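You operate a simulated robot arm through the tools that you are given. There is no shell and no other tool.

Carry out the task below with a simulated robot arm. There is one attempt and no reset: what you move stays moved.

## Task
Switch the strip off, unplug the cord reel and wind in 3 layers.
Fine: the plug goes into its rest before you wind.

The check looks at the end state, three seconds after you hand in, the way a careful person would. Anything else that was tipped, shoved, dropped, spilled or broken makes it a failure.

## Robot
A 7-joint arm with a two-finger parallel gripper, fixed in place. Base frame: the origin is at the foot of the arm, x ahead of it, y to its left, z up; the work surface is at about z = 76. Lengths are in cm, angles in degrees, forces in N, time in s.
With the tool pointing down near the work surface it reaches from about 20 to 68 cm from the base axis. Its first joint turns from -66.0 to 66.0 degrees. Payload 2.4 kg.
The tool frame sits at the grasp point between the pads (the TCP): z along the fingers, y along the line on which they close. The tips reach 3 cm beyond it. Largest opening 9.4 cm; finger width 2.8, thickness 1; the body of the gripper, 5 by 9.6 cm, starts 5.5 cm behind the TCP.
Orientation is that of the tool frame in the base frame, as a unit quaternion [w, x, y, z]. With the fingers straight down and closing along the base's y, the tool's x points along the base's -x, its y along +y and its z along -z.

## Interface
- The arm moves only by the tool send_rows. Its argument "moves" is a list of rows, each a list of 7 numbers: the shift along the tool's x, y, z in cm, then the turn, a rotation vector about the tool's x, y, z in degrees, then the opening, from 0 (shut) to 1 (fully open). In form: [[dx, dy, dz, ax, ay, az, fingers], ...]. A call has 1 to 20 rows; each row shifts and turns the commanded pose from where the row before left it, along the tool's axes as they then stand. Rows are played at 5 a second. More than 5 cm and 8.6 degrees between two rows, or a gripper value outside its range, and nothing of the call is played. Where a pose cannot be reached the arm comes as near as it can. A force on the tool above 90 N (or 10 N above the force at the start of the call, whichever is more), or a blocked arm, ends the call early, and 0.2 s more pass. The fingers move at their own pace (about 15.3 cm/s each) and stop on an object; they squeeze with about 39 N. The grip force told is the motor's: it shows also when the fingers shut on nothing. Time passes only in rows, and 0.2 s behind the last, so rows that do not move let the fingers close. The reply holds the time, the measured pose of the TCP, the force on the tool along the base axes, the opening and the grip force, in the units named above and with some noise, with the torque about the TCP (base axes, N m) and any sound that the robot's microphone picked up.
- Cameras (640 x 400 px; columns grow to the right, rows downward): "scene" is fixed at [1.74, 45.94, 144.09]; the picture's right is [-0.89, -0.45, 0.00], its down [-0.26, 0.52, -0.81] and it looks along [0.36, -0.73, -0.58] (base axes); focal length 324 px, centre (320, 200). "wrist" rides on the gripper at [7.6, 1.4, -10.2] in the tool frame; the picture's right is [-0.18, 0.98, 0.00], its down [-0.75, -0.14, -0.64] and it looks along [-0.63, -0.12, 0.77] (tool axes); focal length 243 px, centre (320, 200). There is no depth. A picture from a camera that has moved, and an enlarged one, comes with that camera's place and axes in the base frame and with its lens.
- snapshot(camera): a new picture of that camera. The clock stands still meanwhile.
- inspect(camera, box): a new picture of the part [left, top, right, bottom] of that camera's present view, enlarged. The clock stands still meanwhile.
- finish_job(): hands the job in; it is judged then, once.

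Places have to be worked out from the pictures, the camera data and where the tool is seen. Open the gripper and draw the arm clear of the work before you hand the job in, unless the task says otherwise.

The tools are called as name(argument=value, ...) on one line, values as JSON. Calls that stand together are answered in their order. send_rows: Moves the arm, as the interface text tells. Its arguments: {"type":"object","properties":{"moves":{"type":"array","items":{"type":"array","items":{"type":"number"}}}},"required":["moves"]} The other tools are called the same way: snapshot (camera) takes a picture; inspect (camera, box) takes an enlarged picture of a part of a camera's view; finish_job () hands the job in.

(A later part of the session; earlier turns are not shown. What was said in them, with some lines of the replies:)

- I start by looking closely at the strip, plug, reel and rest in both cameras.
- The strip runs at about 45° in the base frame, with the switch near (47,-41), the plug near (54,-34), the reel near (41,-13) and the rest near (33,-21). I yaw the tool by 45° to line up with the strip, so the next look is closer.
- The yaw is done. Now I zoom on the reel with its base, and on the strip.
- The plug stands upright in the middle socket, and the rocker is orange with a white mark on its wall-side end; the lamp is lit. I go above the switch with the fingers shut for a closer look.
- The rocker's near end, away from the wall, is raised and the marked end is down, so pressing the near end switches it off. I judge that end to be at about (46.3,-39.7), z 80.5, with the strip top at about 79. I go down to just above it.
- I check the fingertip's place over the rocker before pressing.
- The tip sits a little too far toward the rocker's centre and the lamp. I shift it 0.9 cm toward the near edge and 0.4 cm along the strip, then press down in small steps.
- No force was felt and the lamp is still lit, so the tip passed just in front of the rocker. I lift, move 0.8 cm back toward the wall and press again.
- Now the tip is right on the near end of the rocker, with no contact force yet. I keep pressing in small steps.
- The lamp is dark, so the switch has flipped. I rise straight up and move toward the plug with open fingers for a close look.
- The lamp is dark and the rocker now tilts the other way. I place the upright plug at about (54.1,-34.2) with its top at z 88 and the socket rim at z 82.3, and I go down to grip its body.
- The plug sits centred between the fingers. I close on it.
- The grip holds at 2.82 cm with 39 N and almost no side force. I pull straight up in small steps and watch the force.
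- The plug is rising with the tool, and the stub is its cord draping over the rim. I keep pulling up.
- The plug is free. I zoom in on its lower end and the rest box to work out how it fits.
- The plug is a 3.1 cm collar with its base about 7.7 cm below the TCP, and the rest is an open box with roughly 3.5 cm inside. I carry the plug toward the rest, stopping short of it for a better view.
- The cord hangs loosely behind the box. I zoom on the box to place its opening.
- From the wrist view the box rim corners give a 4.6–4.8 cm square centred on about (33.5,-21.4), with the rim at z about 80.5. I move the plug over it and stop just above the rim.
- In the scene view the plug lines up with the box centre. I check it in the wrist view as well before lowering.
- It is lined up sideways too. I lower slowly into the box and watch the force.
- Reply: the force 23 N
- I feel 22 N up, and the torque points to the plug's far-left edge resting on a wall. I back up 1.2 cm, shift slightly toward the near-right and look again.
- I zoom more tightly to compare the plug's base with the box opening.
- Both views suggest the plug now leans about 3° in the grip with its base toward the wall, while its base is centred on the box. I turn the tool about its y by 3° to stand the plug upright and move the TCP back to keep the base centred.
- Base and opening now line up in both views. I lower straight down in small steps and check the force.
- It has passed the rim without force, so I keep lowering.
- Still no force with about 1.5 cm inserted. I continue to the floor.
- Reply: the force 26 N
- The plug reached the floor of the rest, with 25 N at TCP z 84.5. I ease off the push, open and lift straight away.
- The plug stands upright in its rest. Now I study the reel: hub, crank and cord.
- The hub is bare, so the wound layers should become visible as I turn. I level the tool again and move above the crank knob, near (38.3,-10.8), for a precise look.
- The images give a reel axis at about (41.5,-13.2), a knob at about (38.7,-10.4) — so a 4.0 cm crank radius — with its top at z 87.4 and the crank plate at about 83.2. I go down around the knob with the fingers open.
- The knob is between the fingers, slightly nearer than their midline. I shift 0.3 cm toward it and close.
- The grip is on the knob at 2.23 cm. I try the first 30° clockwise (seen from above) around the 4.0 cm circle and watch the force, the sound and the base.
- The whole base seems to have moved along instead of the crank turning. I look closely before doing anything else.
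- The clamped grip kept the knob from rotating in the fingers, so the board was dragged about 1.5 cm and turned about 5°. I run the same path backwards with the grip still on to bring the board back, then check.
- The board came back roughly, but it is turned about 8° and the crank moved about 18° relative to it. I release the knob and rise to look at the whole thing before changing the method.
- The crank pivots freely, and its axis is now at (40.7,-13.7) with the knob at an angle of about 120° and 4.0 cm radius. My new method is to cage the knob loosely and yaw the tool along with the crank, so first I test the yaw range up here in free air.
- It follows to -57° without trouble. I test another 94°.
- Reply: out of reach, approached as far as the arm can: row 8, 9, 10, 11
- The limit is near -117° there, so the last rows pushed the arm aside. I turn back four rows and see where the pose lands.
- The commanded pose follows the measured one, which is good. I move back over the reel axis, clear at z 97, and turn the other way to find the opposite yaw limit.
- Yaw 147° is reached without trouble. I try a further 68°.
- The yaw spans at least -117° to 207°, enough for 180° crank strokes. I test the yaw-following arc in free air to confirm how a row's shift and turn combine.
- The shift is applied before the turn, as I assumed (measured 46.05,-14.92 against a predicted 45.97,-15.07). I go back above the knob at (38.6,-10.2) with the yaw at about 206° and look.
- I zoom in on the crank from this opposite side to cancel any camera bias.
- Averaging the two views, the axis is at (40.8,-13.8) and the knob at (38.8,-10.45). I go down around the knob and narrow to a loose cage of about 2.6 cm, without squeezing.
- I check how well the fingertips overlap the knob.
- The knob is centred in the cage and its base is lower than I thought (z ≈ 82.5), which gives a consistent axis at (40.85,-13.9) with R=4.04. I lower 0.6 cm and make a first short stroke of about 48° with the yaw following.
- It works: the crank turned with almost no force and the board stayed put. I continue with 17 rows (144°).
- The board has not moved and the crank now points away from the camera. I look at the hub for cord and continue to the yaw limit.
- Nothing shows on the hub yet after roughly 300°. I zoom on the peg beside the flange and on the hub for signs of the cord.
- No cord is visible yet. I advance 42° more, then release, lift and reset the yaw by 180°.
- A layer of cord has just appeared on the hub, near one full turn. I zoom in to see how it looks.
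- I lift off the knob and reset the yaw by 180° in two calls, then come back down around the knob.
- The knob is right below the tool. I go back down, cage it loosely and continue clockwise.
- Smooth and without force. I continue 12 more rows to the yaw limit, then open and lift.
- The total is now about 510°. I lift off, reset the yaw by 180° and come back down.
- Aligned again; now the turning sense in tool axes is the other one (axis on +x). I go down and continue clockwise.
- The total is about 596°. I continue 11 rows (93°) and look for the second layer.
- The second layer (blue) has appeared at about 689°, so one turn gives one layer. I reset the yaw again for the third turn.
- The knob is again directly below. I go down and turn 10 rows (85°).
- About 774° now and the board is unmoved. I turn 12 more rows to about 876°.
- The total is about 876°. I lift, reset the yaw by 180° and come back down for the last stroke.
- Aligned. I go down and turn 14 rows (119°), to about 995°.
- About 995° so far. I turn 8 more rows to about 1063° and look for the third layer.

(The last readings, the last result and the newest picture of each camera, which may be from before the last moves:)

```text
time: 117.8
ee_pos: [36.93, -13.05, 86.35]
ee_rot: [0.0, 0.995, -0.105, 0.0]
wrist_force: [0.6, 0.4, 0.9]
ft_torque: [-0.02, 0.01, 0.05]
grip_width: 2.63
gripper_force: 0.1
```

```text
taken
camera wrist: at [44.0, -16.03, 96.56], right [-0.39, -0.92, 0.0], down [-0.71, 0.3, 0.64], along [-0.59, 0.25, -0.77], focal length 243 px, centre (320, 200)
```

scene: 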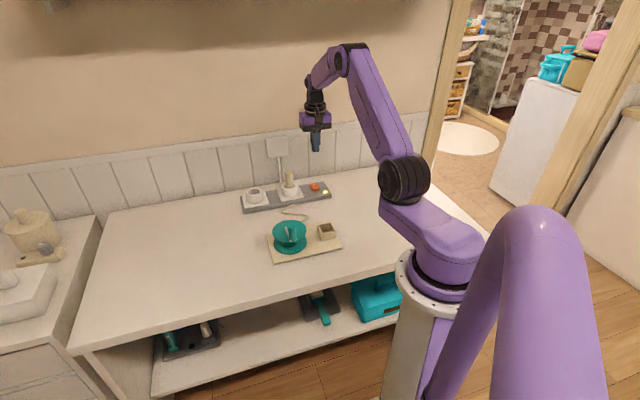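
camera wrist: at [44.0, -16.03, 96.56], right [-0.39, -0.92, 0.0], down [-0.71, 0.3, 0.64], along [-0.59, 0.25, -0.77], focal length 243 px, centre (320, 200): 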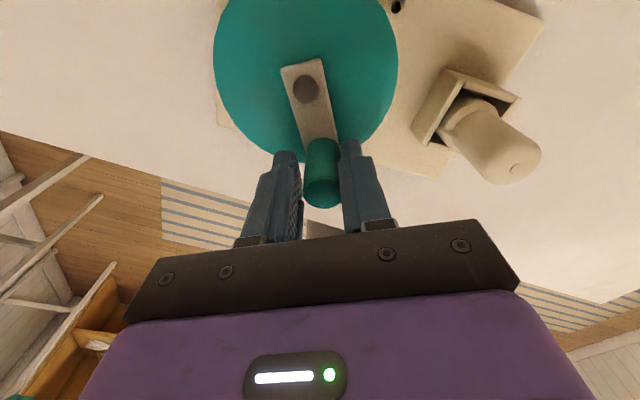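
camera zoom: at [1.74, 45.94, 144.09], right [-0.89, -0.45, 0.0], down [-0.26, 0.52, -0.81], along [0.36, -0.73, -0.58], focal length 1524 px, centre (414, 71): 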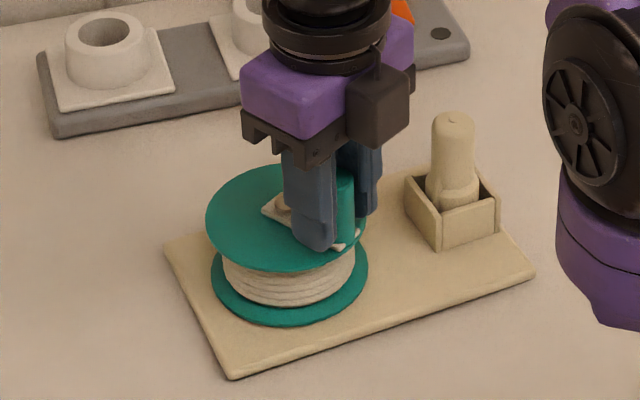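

The third layer has appeared, at about 1051° on the crank. I complete the third full turn with about 29° more: one row with yaw, the rest without, to stay clear of the yaw limit.

send_rows(moves=[[0.0444, -0.597, 0, 0, 0, 8.5, 0.28], [0.0444, -0.597, 0, 0, 0, 0, 0.28], [0.132, -0.584, 0, 0, 0, 0, 0.28], [0.072, -0.2, 0, 0, 0, 0, 0.28], [0, 0, 0, 0, 0, 0, 0.28]])

inspect(camera="scene", box=[250, 185, 350, 270])

snapshot(camera="wrist")

```text
time: 119.0
ee_pos: [37.72, -11.24, 86.26]
ee_rot: [0.0, 0.984, -0.177, 0.001]
wrist_force: [-0.1, 0.1, -0.4]
ft_torque: [-0.01, 0.02, 0.02]
grip_width: 2.68
gripper_force: 0.2
```

```text
4.71 times, centred on (300, 228) of scene
camera zoom: at [1.74, 45.94, 144.09], right [-0.89, -0.45, 0.0], down [-0.26, 0.52, -0.81], along [0.36, -0.73, -0.58], focal length 1524 px, centre (414, 71)
```

zoom: 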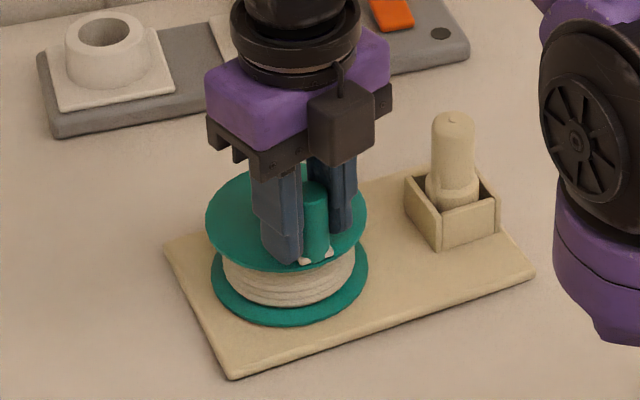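

```text
taken
camera wrist: at [44.35, -15.22, 96.6], right [-0.52, -0.86, 0.0], down [-0.66, 0.4, 0.64], along [-0.55, 0.33, -0.77], focal length 243 px, centre (320, 200)
```

wrist: 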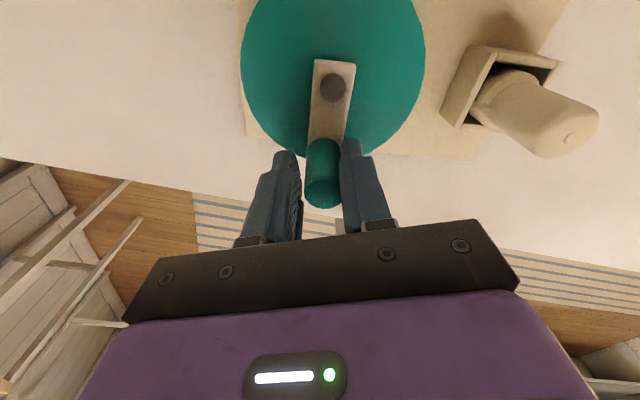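

Three layers are on the hub, the crank is back at its starting side of the board, and the board has not moved during winding. I open, lift clear and yaw back for a full look.

send_rows(moves=[[0, 0, 0, 0, 0, 0, 0.45], [0, 0, -2.5, 0, 0, 0, 0.45], [0, 0, -4, 0, 0, 0, 0.45], [0, 0, -4, 0, 0, 0, 0.45], [0, 0, 0, 0, 0, -8.5, 0.45], [0, 0, 0, 0, 0, -8.5, 0.45], [0, 0, 0, 0, 0, -8.5, 0.45], [0, 0, 0, 0, 0, -8.5, 0.45], [0, 0, 0, 0, 0, -8.5, 0.45], [0, 0, 0, 0, 0, -8.5, 0.45], [0, 0, 0, 0, 0, -8.5, 0.45], [0, 0, 0, 0, 0, -8.5, 0.45], [0, 0, 0, 0, 0, -8.5, 0.45], [0, 0, 0, 0, 0, -8.5, 0.45], [0, 0, 0, 0, 0, -8.5, 0.45], [0, 0, 0, 0, 0, -8.5, 0.45], [0, 0, 0, 0, 0, -8.5, 0.45], [0, 0, 0, 0, 0, -8.5, 0.45], [0, 0, 0, 0, 0, -8.5, 0.45], [0, 0, 0, 0, 0, -8.5, 0.45]])

send_rows(moves=[[0, 0, 0, 0, 0, -8.5, 0.45], [0, 0, 0, 0, 0, -8.5, 0.45], [0, 0, 0, 0, 0, -8.5, 0.45], [0, 0, 0, 0, 0, 0, 0.45]])

snapshot(camera="wrist")

inspect(camera="scene", box=[230, 150, 360, 270])

```text
time: 123.2
ee_pos: [37.81, -11.37, 96.87]
ee_rot: [0.0, 0.531, 0.847, 0.0]
wrist_force: [-0.4, -0.1, 0.2]
ft_torque: [0.01, -0.05, -0.03]
grip_width: 4.22
gripper_force: 0.2
```

```text
time: 124.2
ee_pos: [37.87, -11.34, 96.84]
ee_rot: [0.0, 0.333, 0.943, 0.0]
wrist_force: [0.4, -0.1, 0.2]
ft_torque: [-0.02, 0.01, 0.02]
grip_width: 4.22
gripper_force: 0.0
```

```text
taken
camera wrist: at [32.72, -5.43, 107.08], right [0.76, 0.65, 0.0], down [0.5, -0.58, 0.64], along [0.42, -0.49, -0.77], focal length 243 px, centre (320, 200)
```

wrist: 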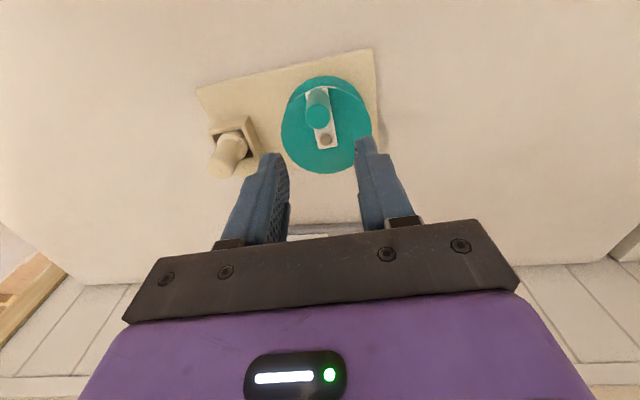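

```text
3.33 times, centred on (295, 210) of scene
camera zoom: at [1.74, 45.94, 144.09], right [-0.89, -0.45, 0.0], down [-0.26, 0.52, -0.81], along [0.36, -0.73, -0.58], focal length 1080 px, centre (403, 167)
```

zoom: 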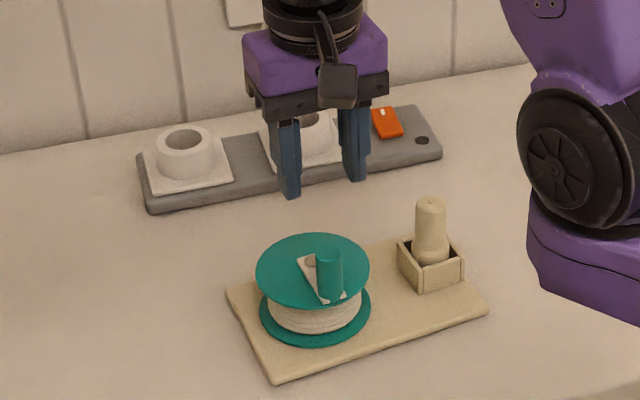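

Three layers are on the reel and the plug is in its rest. I check the crank-to-board angle and the board's pose precisely.

inspect(camera="wrist", box=[185, 40, 395, 190])

```text
2.67 times, centred on (290, 115) of wrist
camera zoom: at [32.72, -5.43, 107.08], right [0.76, 0.65, 0.0], down [0.5, -0.58, 0.64], along [0.42, -0.49, -0.77], focal length 647 px, centre (400, 427)
```

zoom: 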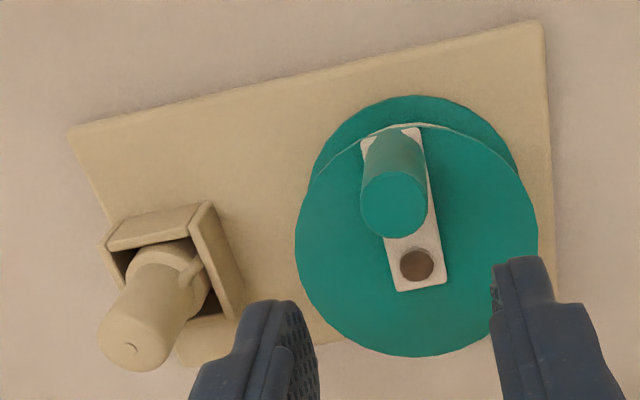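

The crank is at 90° to the board as at the start, so exactly three turns. The board itself still sits about 1–1.5 cm off and turned +7° from its original pose, so I'll grip the rest box from outside and ease the board back. First I hover over it.

send_rows(moves=[[-1.27, -3.84, 0, 0, 0, 0, 0.75], [-1.27, -3.84, 0, 0, 0, 0, 0.75], [-1.27, -3.84, 0, 0, 0, 0, 0.75], [0, 0, 2.5, 0, 0, 0, 0.75], [0, 0, 2.5, 0, 0, 0, 0.75], [0, 0, 0, 0, 0, 0, 0.75]])

snapshot(camera="wrist")

inspect(camera="wrist", box=[240, 40, 420, 220])

inspect(camera="scene", box=[290, 180, 370, 260])

```text
time: 125.6
ee_pos: [33.47, -22.55, 91.72]
ee_rot: [0.0, 0.334, 0.943, 0.0]
wrist_force: [-0.5, -1.1, -1.3]
ft_torque: [-0.02, -0.02, -0.04]
grip_width: 7.07
gripper_force: 0.0
```

```text
taken
camera wrist: at [28.36, -16.68, 102.01], right [0.76, 0.65, 0.0], down [0.5, -0.58, 0.64], along [0.42, -0.49, -0.77], focal length 243 px, centre (320, 200)
```

wrist: 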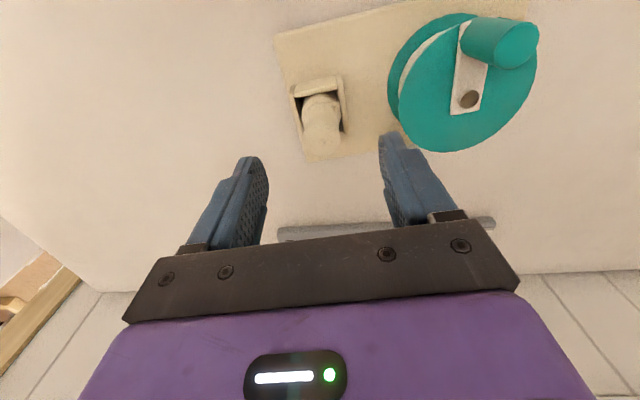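

```text
2.22 times, centred on (330, 130) of wrist
camera zoom: at [28.36, -16.68, 102.01], right [0.76, 0.65, 0.0], down [0.5, -0.58, 0.64], along [0.42, -0.49, -0.77], focal length 539 px, centre (298, 356)
```

zoom: 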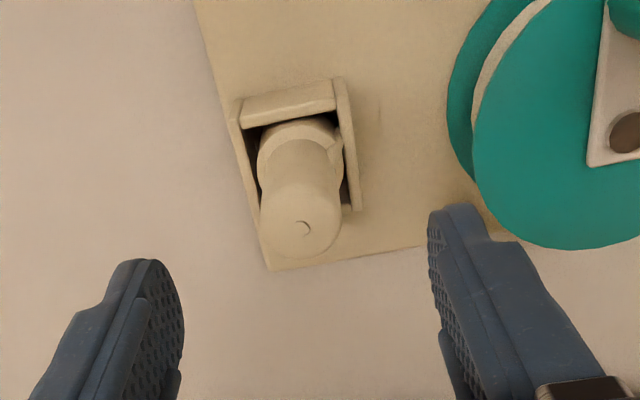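

```text
5.00 times, centred on (330, 220) of scene
camera zoom: at [1.74, 45.94, 144.09], right [-0.89, -0.45, 0.0], down [-0.26, 0.52, -0.81], along [0.36, -0.73, -0.58], focal length 1620 px, centre (270, 100)
```

zoom: 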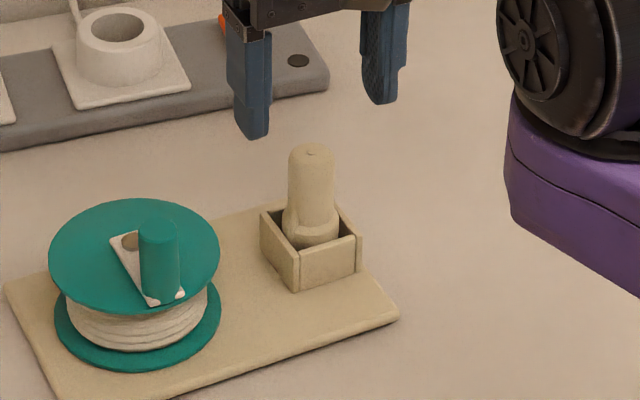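

The TCP is directly above the box centre (33.45,-22.5). I lower until the fingertips straddle the box walls, with the palm staying about 1 cm above the plug's top.

send_rows(moves=[[0, 0, 3, 0, 0, 0, 0.75], [0, 0, 3, 0, 0, 0, 0.75], [0, 0, 2, 0, 0, 0, 0.75], [0, 0, 1.2, 0, 0, 0, 0.75], [0, 0, 0.5, 0, 0, 0, 0.75], [0, 0, 0, 0, 0, 0, 0.75]])

snapshot(camera="wrist")

inspect(camera="scene", box=[290, 180, 370, 260])

```text
time: 127.0
ee_pos: [33.39, -22.58, 81.95]
ee_rot: [-0.001, 0.333, 0.943, 0.0]
wrist_force: [-0.6, -0.1, -0.6]
ft_torque: [0.0, 0.01, -0.05]
grip_width: 7.07
gripper_force: 0.1
```

```text
taken
camera wrist: at [28.42, -16.74, 92.29], right [0.76, 0.65, 0.0], down [0.5, -0.58, 0.64], along [0.42, -0.49, -0.77], focal length 243 px, centre (320, 200)
```

wrist: 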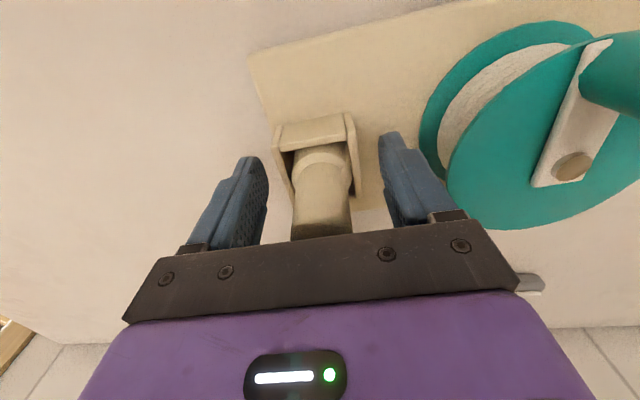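

```text
5.00 times, centred on (330, 220) of scene
camera zoom: at [1.74, 45.94, 144.09], right [-0.89, -0.45, 0.0], down [-0.26, 0.52, -0.81], along [0.36, -0.73, -0.58], focal length 1620 px, centre (270, 100)
```

zoom: 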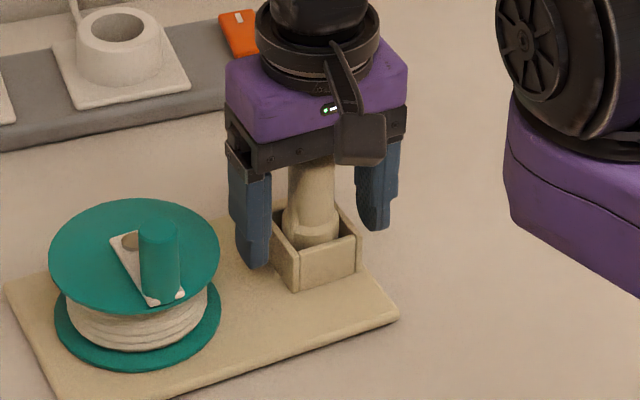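

No contact, and the fingers straddle the box. I close on its side walls.

send_rows(moves=[[0, 0, 0, 0, 0, 0, 0.6], [0, 0, 0, 0, 0, 0, 0.52], [0, 0, 0, 0, 0, 0, 0.45], [0, 0, 0, 0, 0, 0, 0.45], [0, 0, 0, 0, 0, 0, 0.45]])

snapshot(camera="wrist")

inspect(camera="scene", box=[250, 185, 350, 270])

```text
time: 128.2
ee_pos: [33.36, -22.57, 82.07]
ee_rot: [0.0, 0.333, 0.943, -0.001]
wrist_force: [-2.9, -1.6, 1.9]
ft_torque: [-0.02, 0.11, 0.6]
grip_width: 4.76
gripper_force: 39.4
```

```text
taken
camera wrist: at [28.4, -16.72, 92.31], right [0.76, 0.65, 0.0], down [0.5, -0.58, 0.64], along [0.42, -0.49, -0.77], focal length 243 px, centre (320, 200)
```

wrist: 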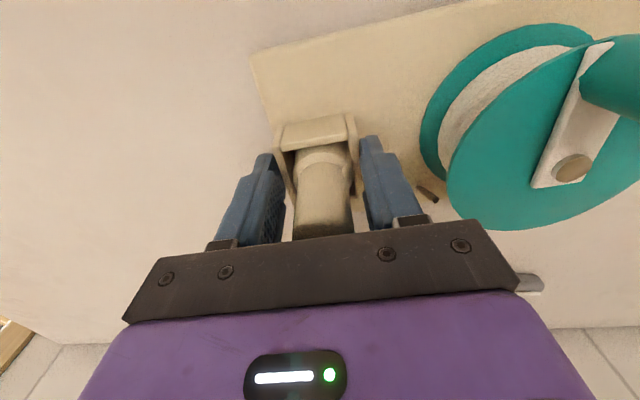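

```text
4.71 times, centred on (300, 228) of scene
camera zoom: at [1.73, 45.94, 144.09], right [-0.89, -0.45, 0.0], down [-0.26, 0.52, -0.81], along [0.36, -0.73, -0.58], focal length 1524 px, centre (414, 71)
```

zoom: 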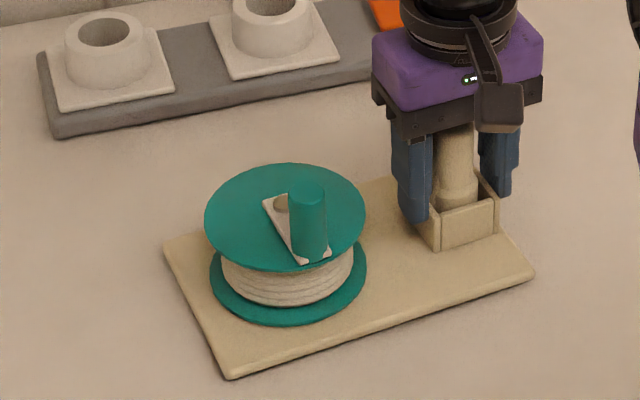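

I hold the box at 4.76 cm. I gently move it +1.2 cm in y while turning 7.2° clockwise over eight small rows.

send_rows(moves=[[0.094, 0.117, 0, 0, 0, 0.9, 0.45], [0.094, 0.117, 0, 0, 0, 0.9, 0.45], [0.094, 0.117, 0, 0, 0, 0.9, 0.45], [0.094, 0.117, 0, 0, 0, 0.9, 0.45], [0.094, 0.117, 0, 0, 0, 0.9, 0.45], [0.094, 0.117, 0, 0, 0, 0.9, 0.45], [0.094, 0.117, 0, 0, 0, 0.9, 0.45], [0.094, 0.117, 0, 0, 0, 0.9, 0.45], [0, 0, 0, 0, 0, 0, 0.45]])

snapshot(camera="wrist")

inspect(camera="scene", box=[230, 150, 360, 270])

```text
time: 130.2
ee_pos: [33.43, -21.37, 82.12]
ee_rot: [0.0, 0.392, 0.92, 0.0]
wrist_force: [-2.1, 0.8, 0.6]
ft_torque: [0.14, -0.22, 0.36]
grip_width: 4.78
gripper_force: 39.0
```

```text
taken
camera wrist: at [29.23, -14.93, 92.39], right [0.84, 0.55, 0.0], down [0.42, -0.64, 0.64], along [0.35, -0.54, -0.77], focal length 243 px, centre (320, 200)
```

wrist: 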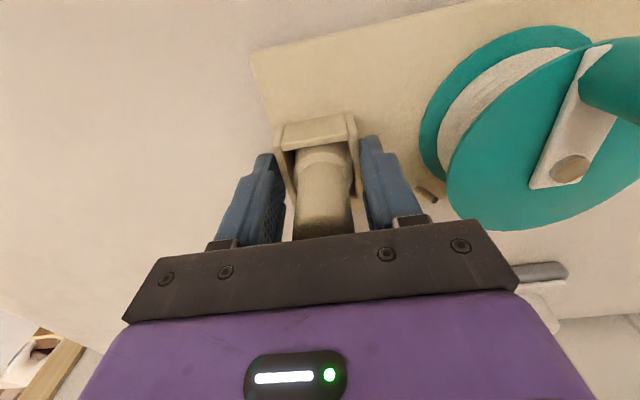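

```text
3.33 times, centred on (295, 210) of scene
camera zoom: at [1.74, 45.94, 144.09], right [-0.89, -0.45, 0.0], down [-0.26, 0.52, -0.81], along [0.36, -0.73, -0.58], focal length 1080 px, centre (403, 167)
```

zoom: 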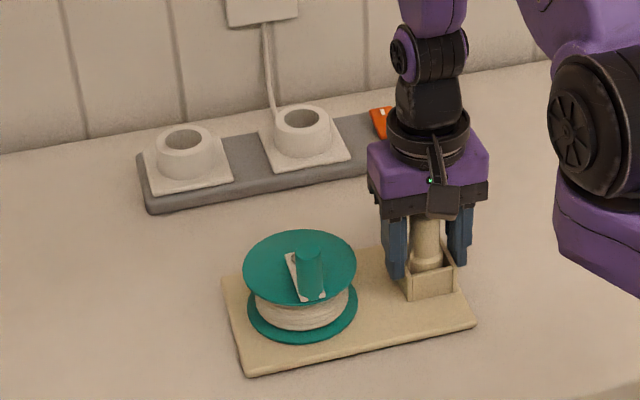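

The board is back almost exactly; its reel end is still about 0.3–0.5 cm too far toward the wall. I turn it back 1.3° about the rest.

send_rows(moves=[[0, 0, 0, 0, 0, -0.65, 0.45], [0, 0, 0, 0, 0, -0.65, 0.45], [0, 0, 0, 0, 0, 0, 0.45]])

inspect(camera="scene", box=[230, 150, 360, 270])

```text
time: 131.0
ee_pos: [33.61, -21.5, 82.27]
ee_rot: [0.001, 0.382, 0.924, 0.0]
wrist_force: [2.3, -2.1, -0.5]
ft_torque: [0.18, 0.04, -0.42]
grip_width: 4.76
gripper_force: 38.6
```

```text
3.33 times, centred on (295, 210) of scene
camera zoom: at [1.75, 45.93, 144.09], right [-0.89, -0.45, 0.0], down [-0.26, 0.52, -0.81], along [0.36, -0.73, -0.58], focal length 1080 px, centre (403, 167)
```

zoom: 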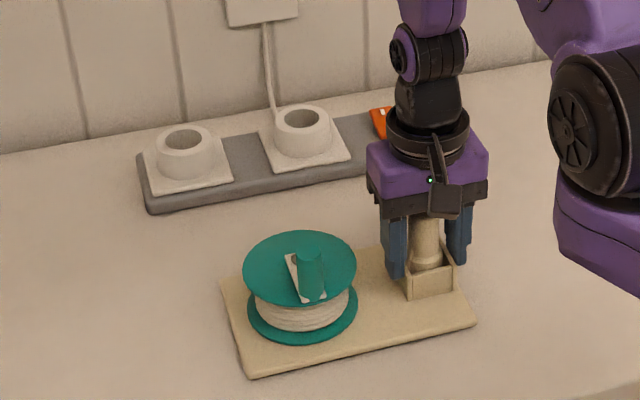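

Good: the board matches its starting pose within a few millimetres. I open the fingers and lift straight up, clear of the plug.

send_rows(moves=[[0, 0, 0, 0, 0, 0, 0.55], [0, 0, 0, 0, 0, 0, 0.75], [0, 0, 0, 0, 0, 0, 0.75], [0, 0, -1, 0, 0, 0, 0.75], [0, 0, -3, 0, 0, 0, 0.75], [0, 0, -4, 0, 0, 0, 0.75], [0, 0, -5, 0, 0, 0, 0.75], [0, 0, -5, 0, 0, 0, 0.75], [0, 0, -5, 0, 0, 0, 0.75], [0, 0, -5, 0, 0, 0, 1], [0, 0, 0, 0, 0, 0, 1]])

snapshot(camera="wrist")

inspect(camera="scene", box=[230, 150, 360, 270])

snapshot(camera="scene")

```text
time: 133.4
ee_pos: [33.35, -21.24, 110.32]
ee_rot: [0.0, 0.382, 0.924, 0.0]
wrist_force: [0.0, -0.2, 0.2]
ft_torque: [-0.01, -0.01, 0.0]
grip_width: 9.4
gripper_force: 0.1
```

```text
taken
camera wrist: at [28.94, -14.96, 120.51], right [0.82, 0.57, 0.0], down [0.43, -0.63, 0.64], along [0.36, -0.53, -0.77], focal length 243 px, centre (320, 200)
```

wrist: 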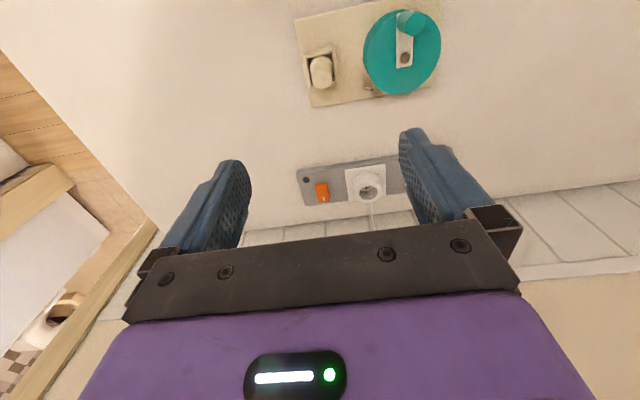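

```text
3.33 times, centred on (295, 210) of scene
camera zoom: at [1.74, 45.95, 144.09], right [-0.89, -0.45, 0.0], down [-0.26, 0.52, -0.81], along [0.36, -0.73, -0.58], focal length 1080 px, centre (403, 167)
```

zoom: 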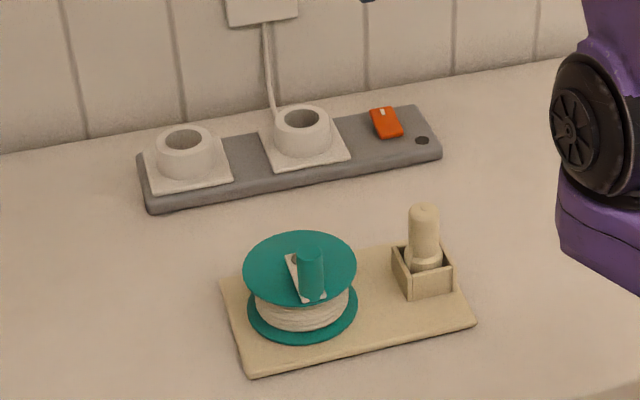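

```text
taken
```

scene: 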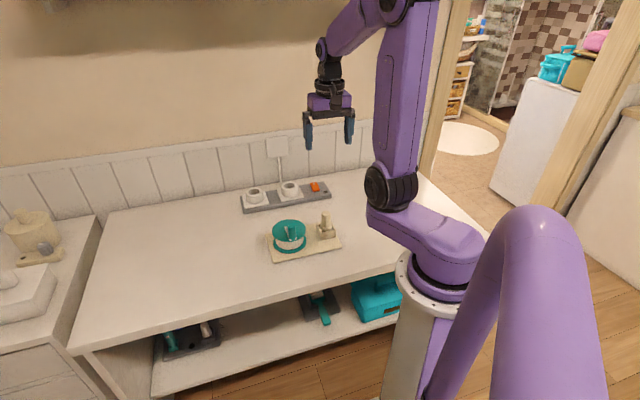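

All is in place: the lamp is out, the socket is empty, the plug is in its rest, three layers are wound and the board is back. I take one last close look before handing in.

inspect(camera="scene", box=[265, 205, 350, 265])

inspect(camera="wrist", box=[290, 0, 450, 120])

```text
6.67 times, centred on (308, 235) of scene
camera zoom: at [1.74, 45.95, 144.09], right [-0.89, -0.45, 0.0], down [-0.26, 0.52, -0.81], along [0.36, -0.73, -0.58], focal length 2160 px, centre (403, -33)
```

zoom: 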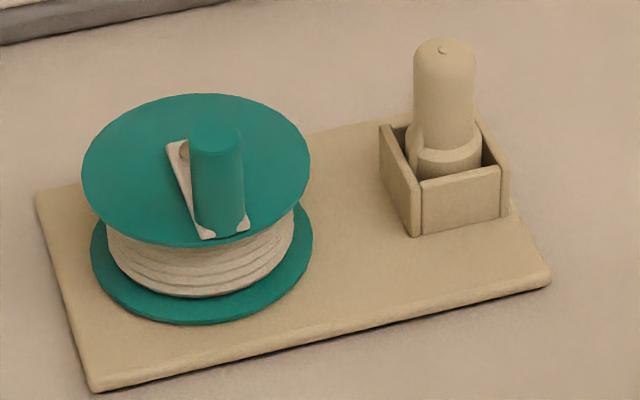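

```text
3.33 times, centred on (370, 60) of wrist
camera zoom: at [28.94, -14.96, 120.51], right [0.82, 0.57, 0.0], down [0.43, -0.63, 0.64], along [0.36, -0.53, -0.77], focal length 809 px, centre (153, 667)
```

zoom: 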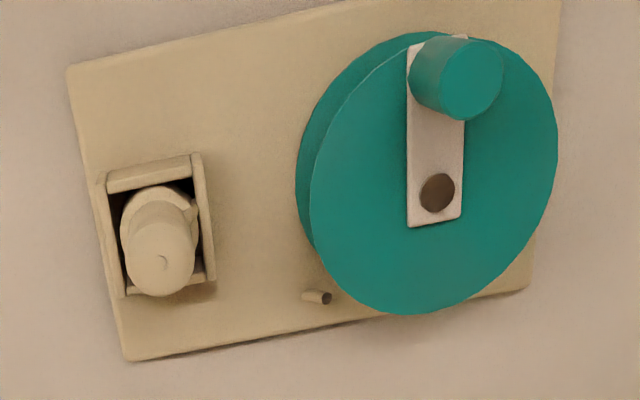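

The plug is seated upright, the third layer shows on the reel, the strip is off, and the arm is clear with its gripper open. I hand the job in.

finish_job()

```text
The job is handed in.
```

The strip is off, the cord reel is unplugged with its plug upright in the rest, and three layers are wound on the reel. I have handed the job in. The result of the check was not reported back.

- **Strip:** I pressed the raised end of the orange rocker and its lamp went out.
- **Plug:** The first try at lowering it into the rest caught on the wall of the box. I straightened it and it then went down to the floor of the rest. It was in the rest before I wound anything.
- **Winding:** I turned the crank clockwise, and each full turn added one visible layer. I stopped at three turns, with the crank back at its starting side.
- **Board shoved and put back:** My first attempt at the crank gripped the knob too tightly. It dragged the reel's board about 1 to 1.5 cm and turned it about 7°. After winding I moved it back by gripping the rest box. In the pictures it now matches its starting place to within a few millimetres.

The gripper is open and the arm is clear of the work.
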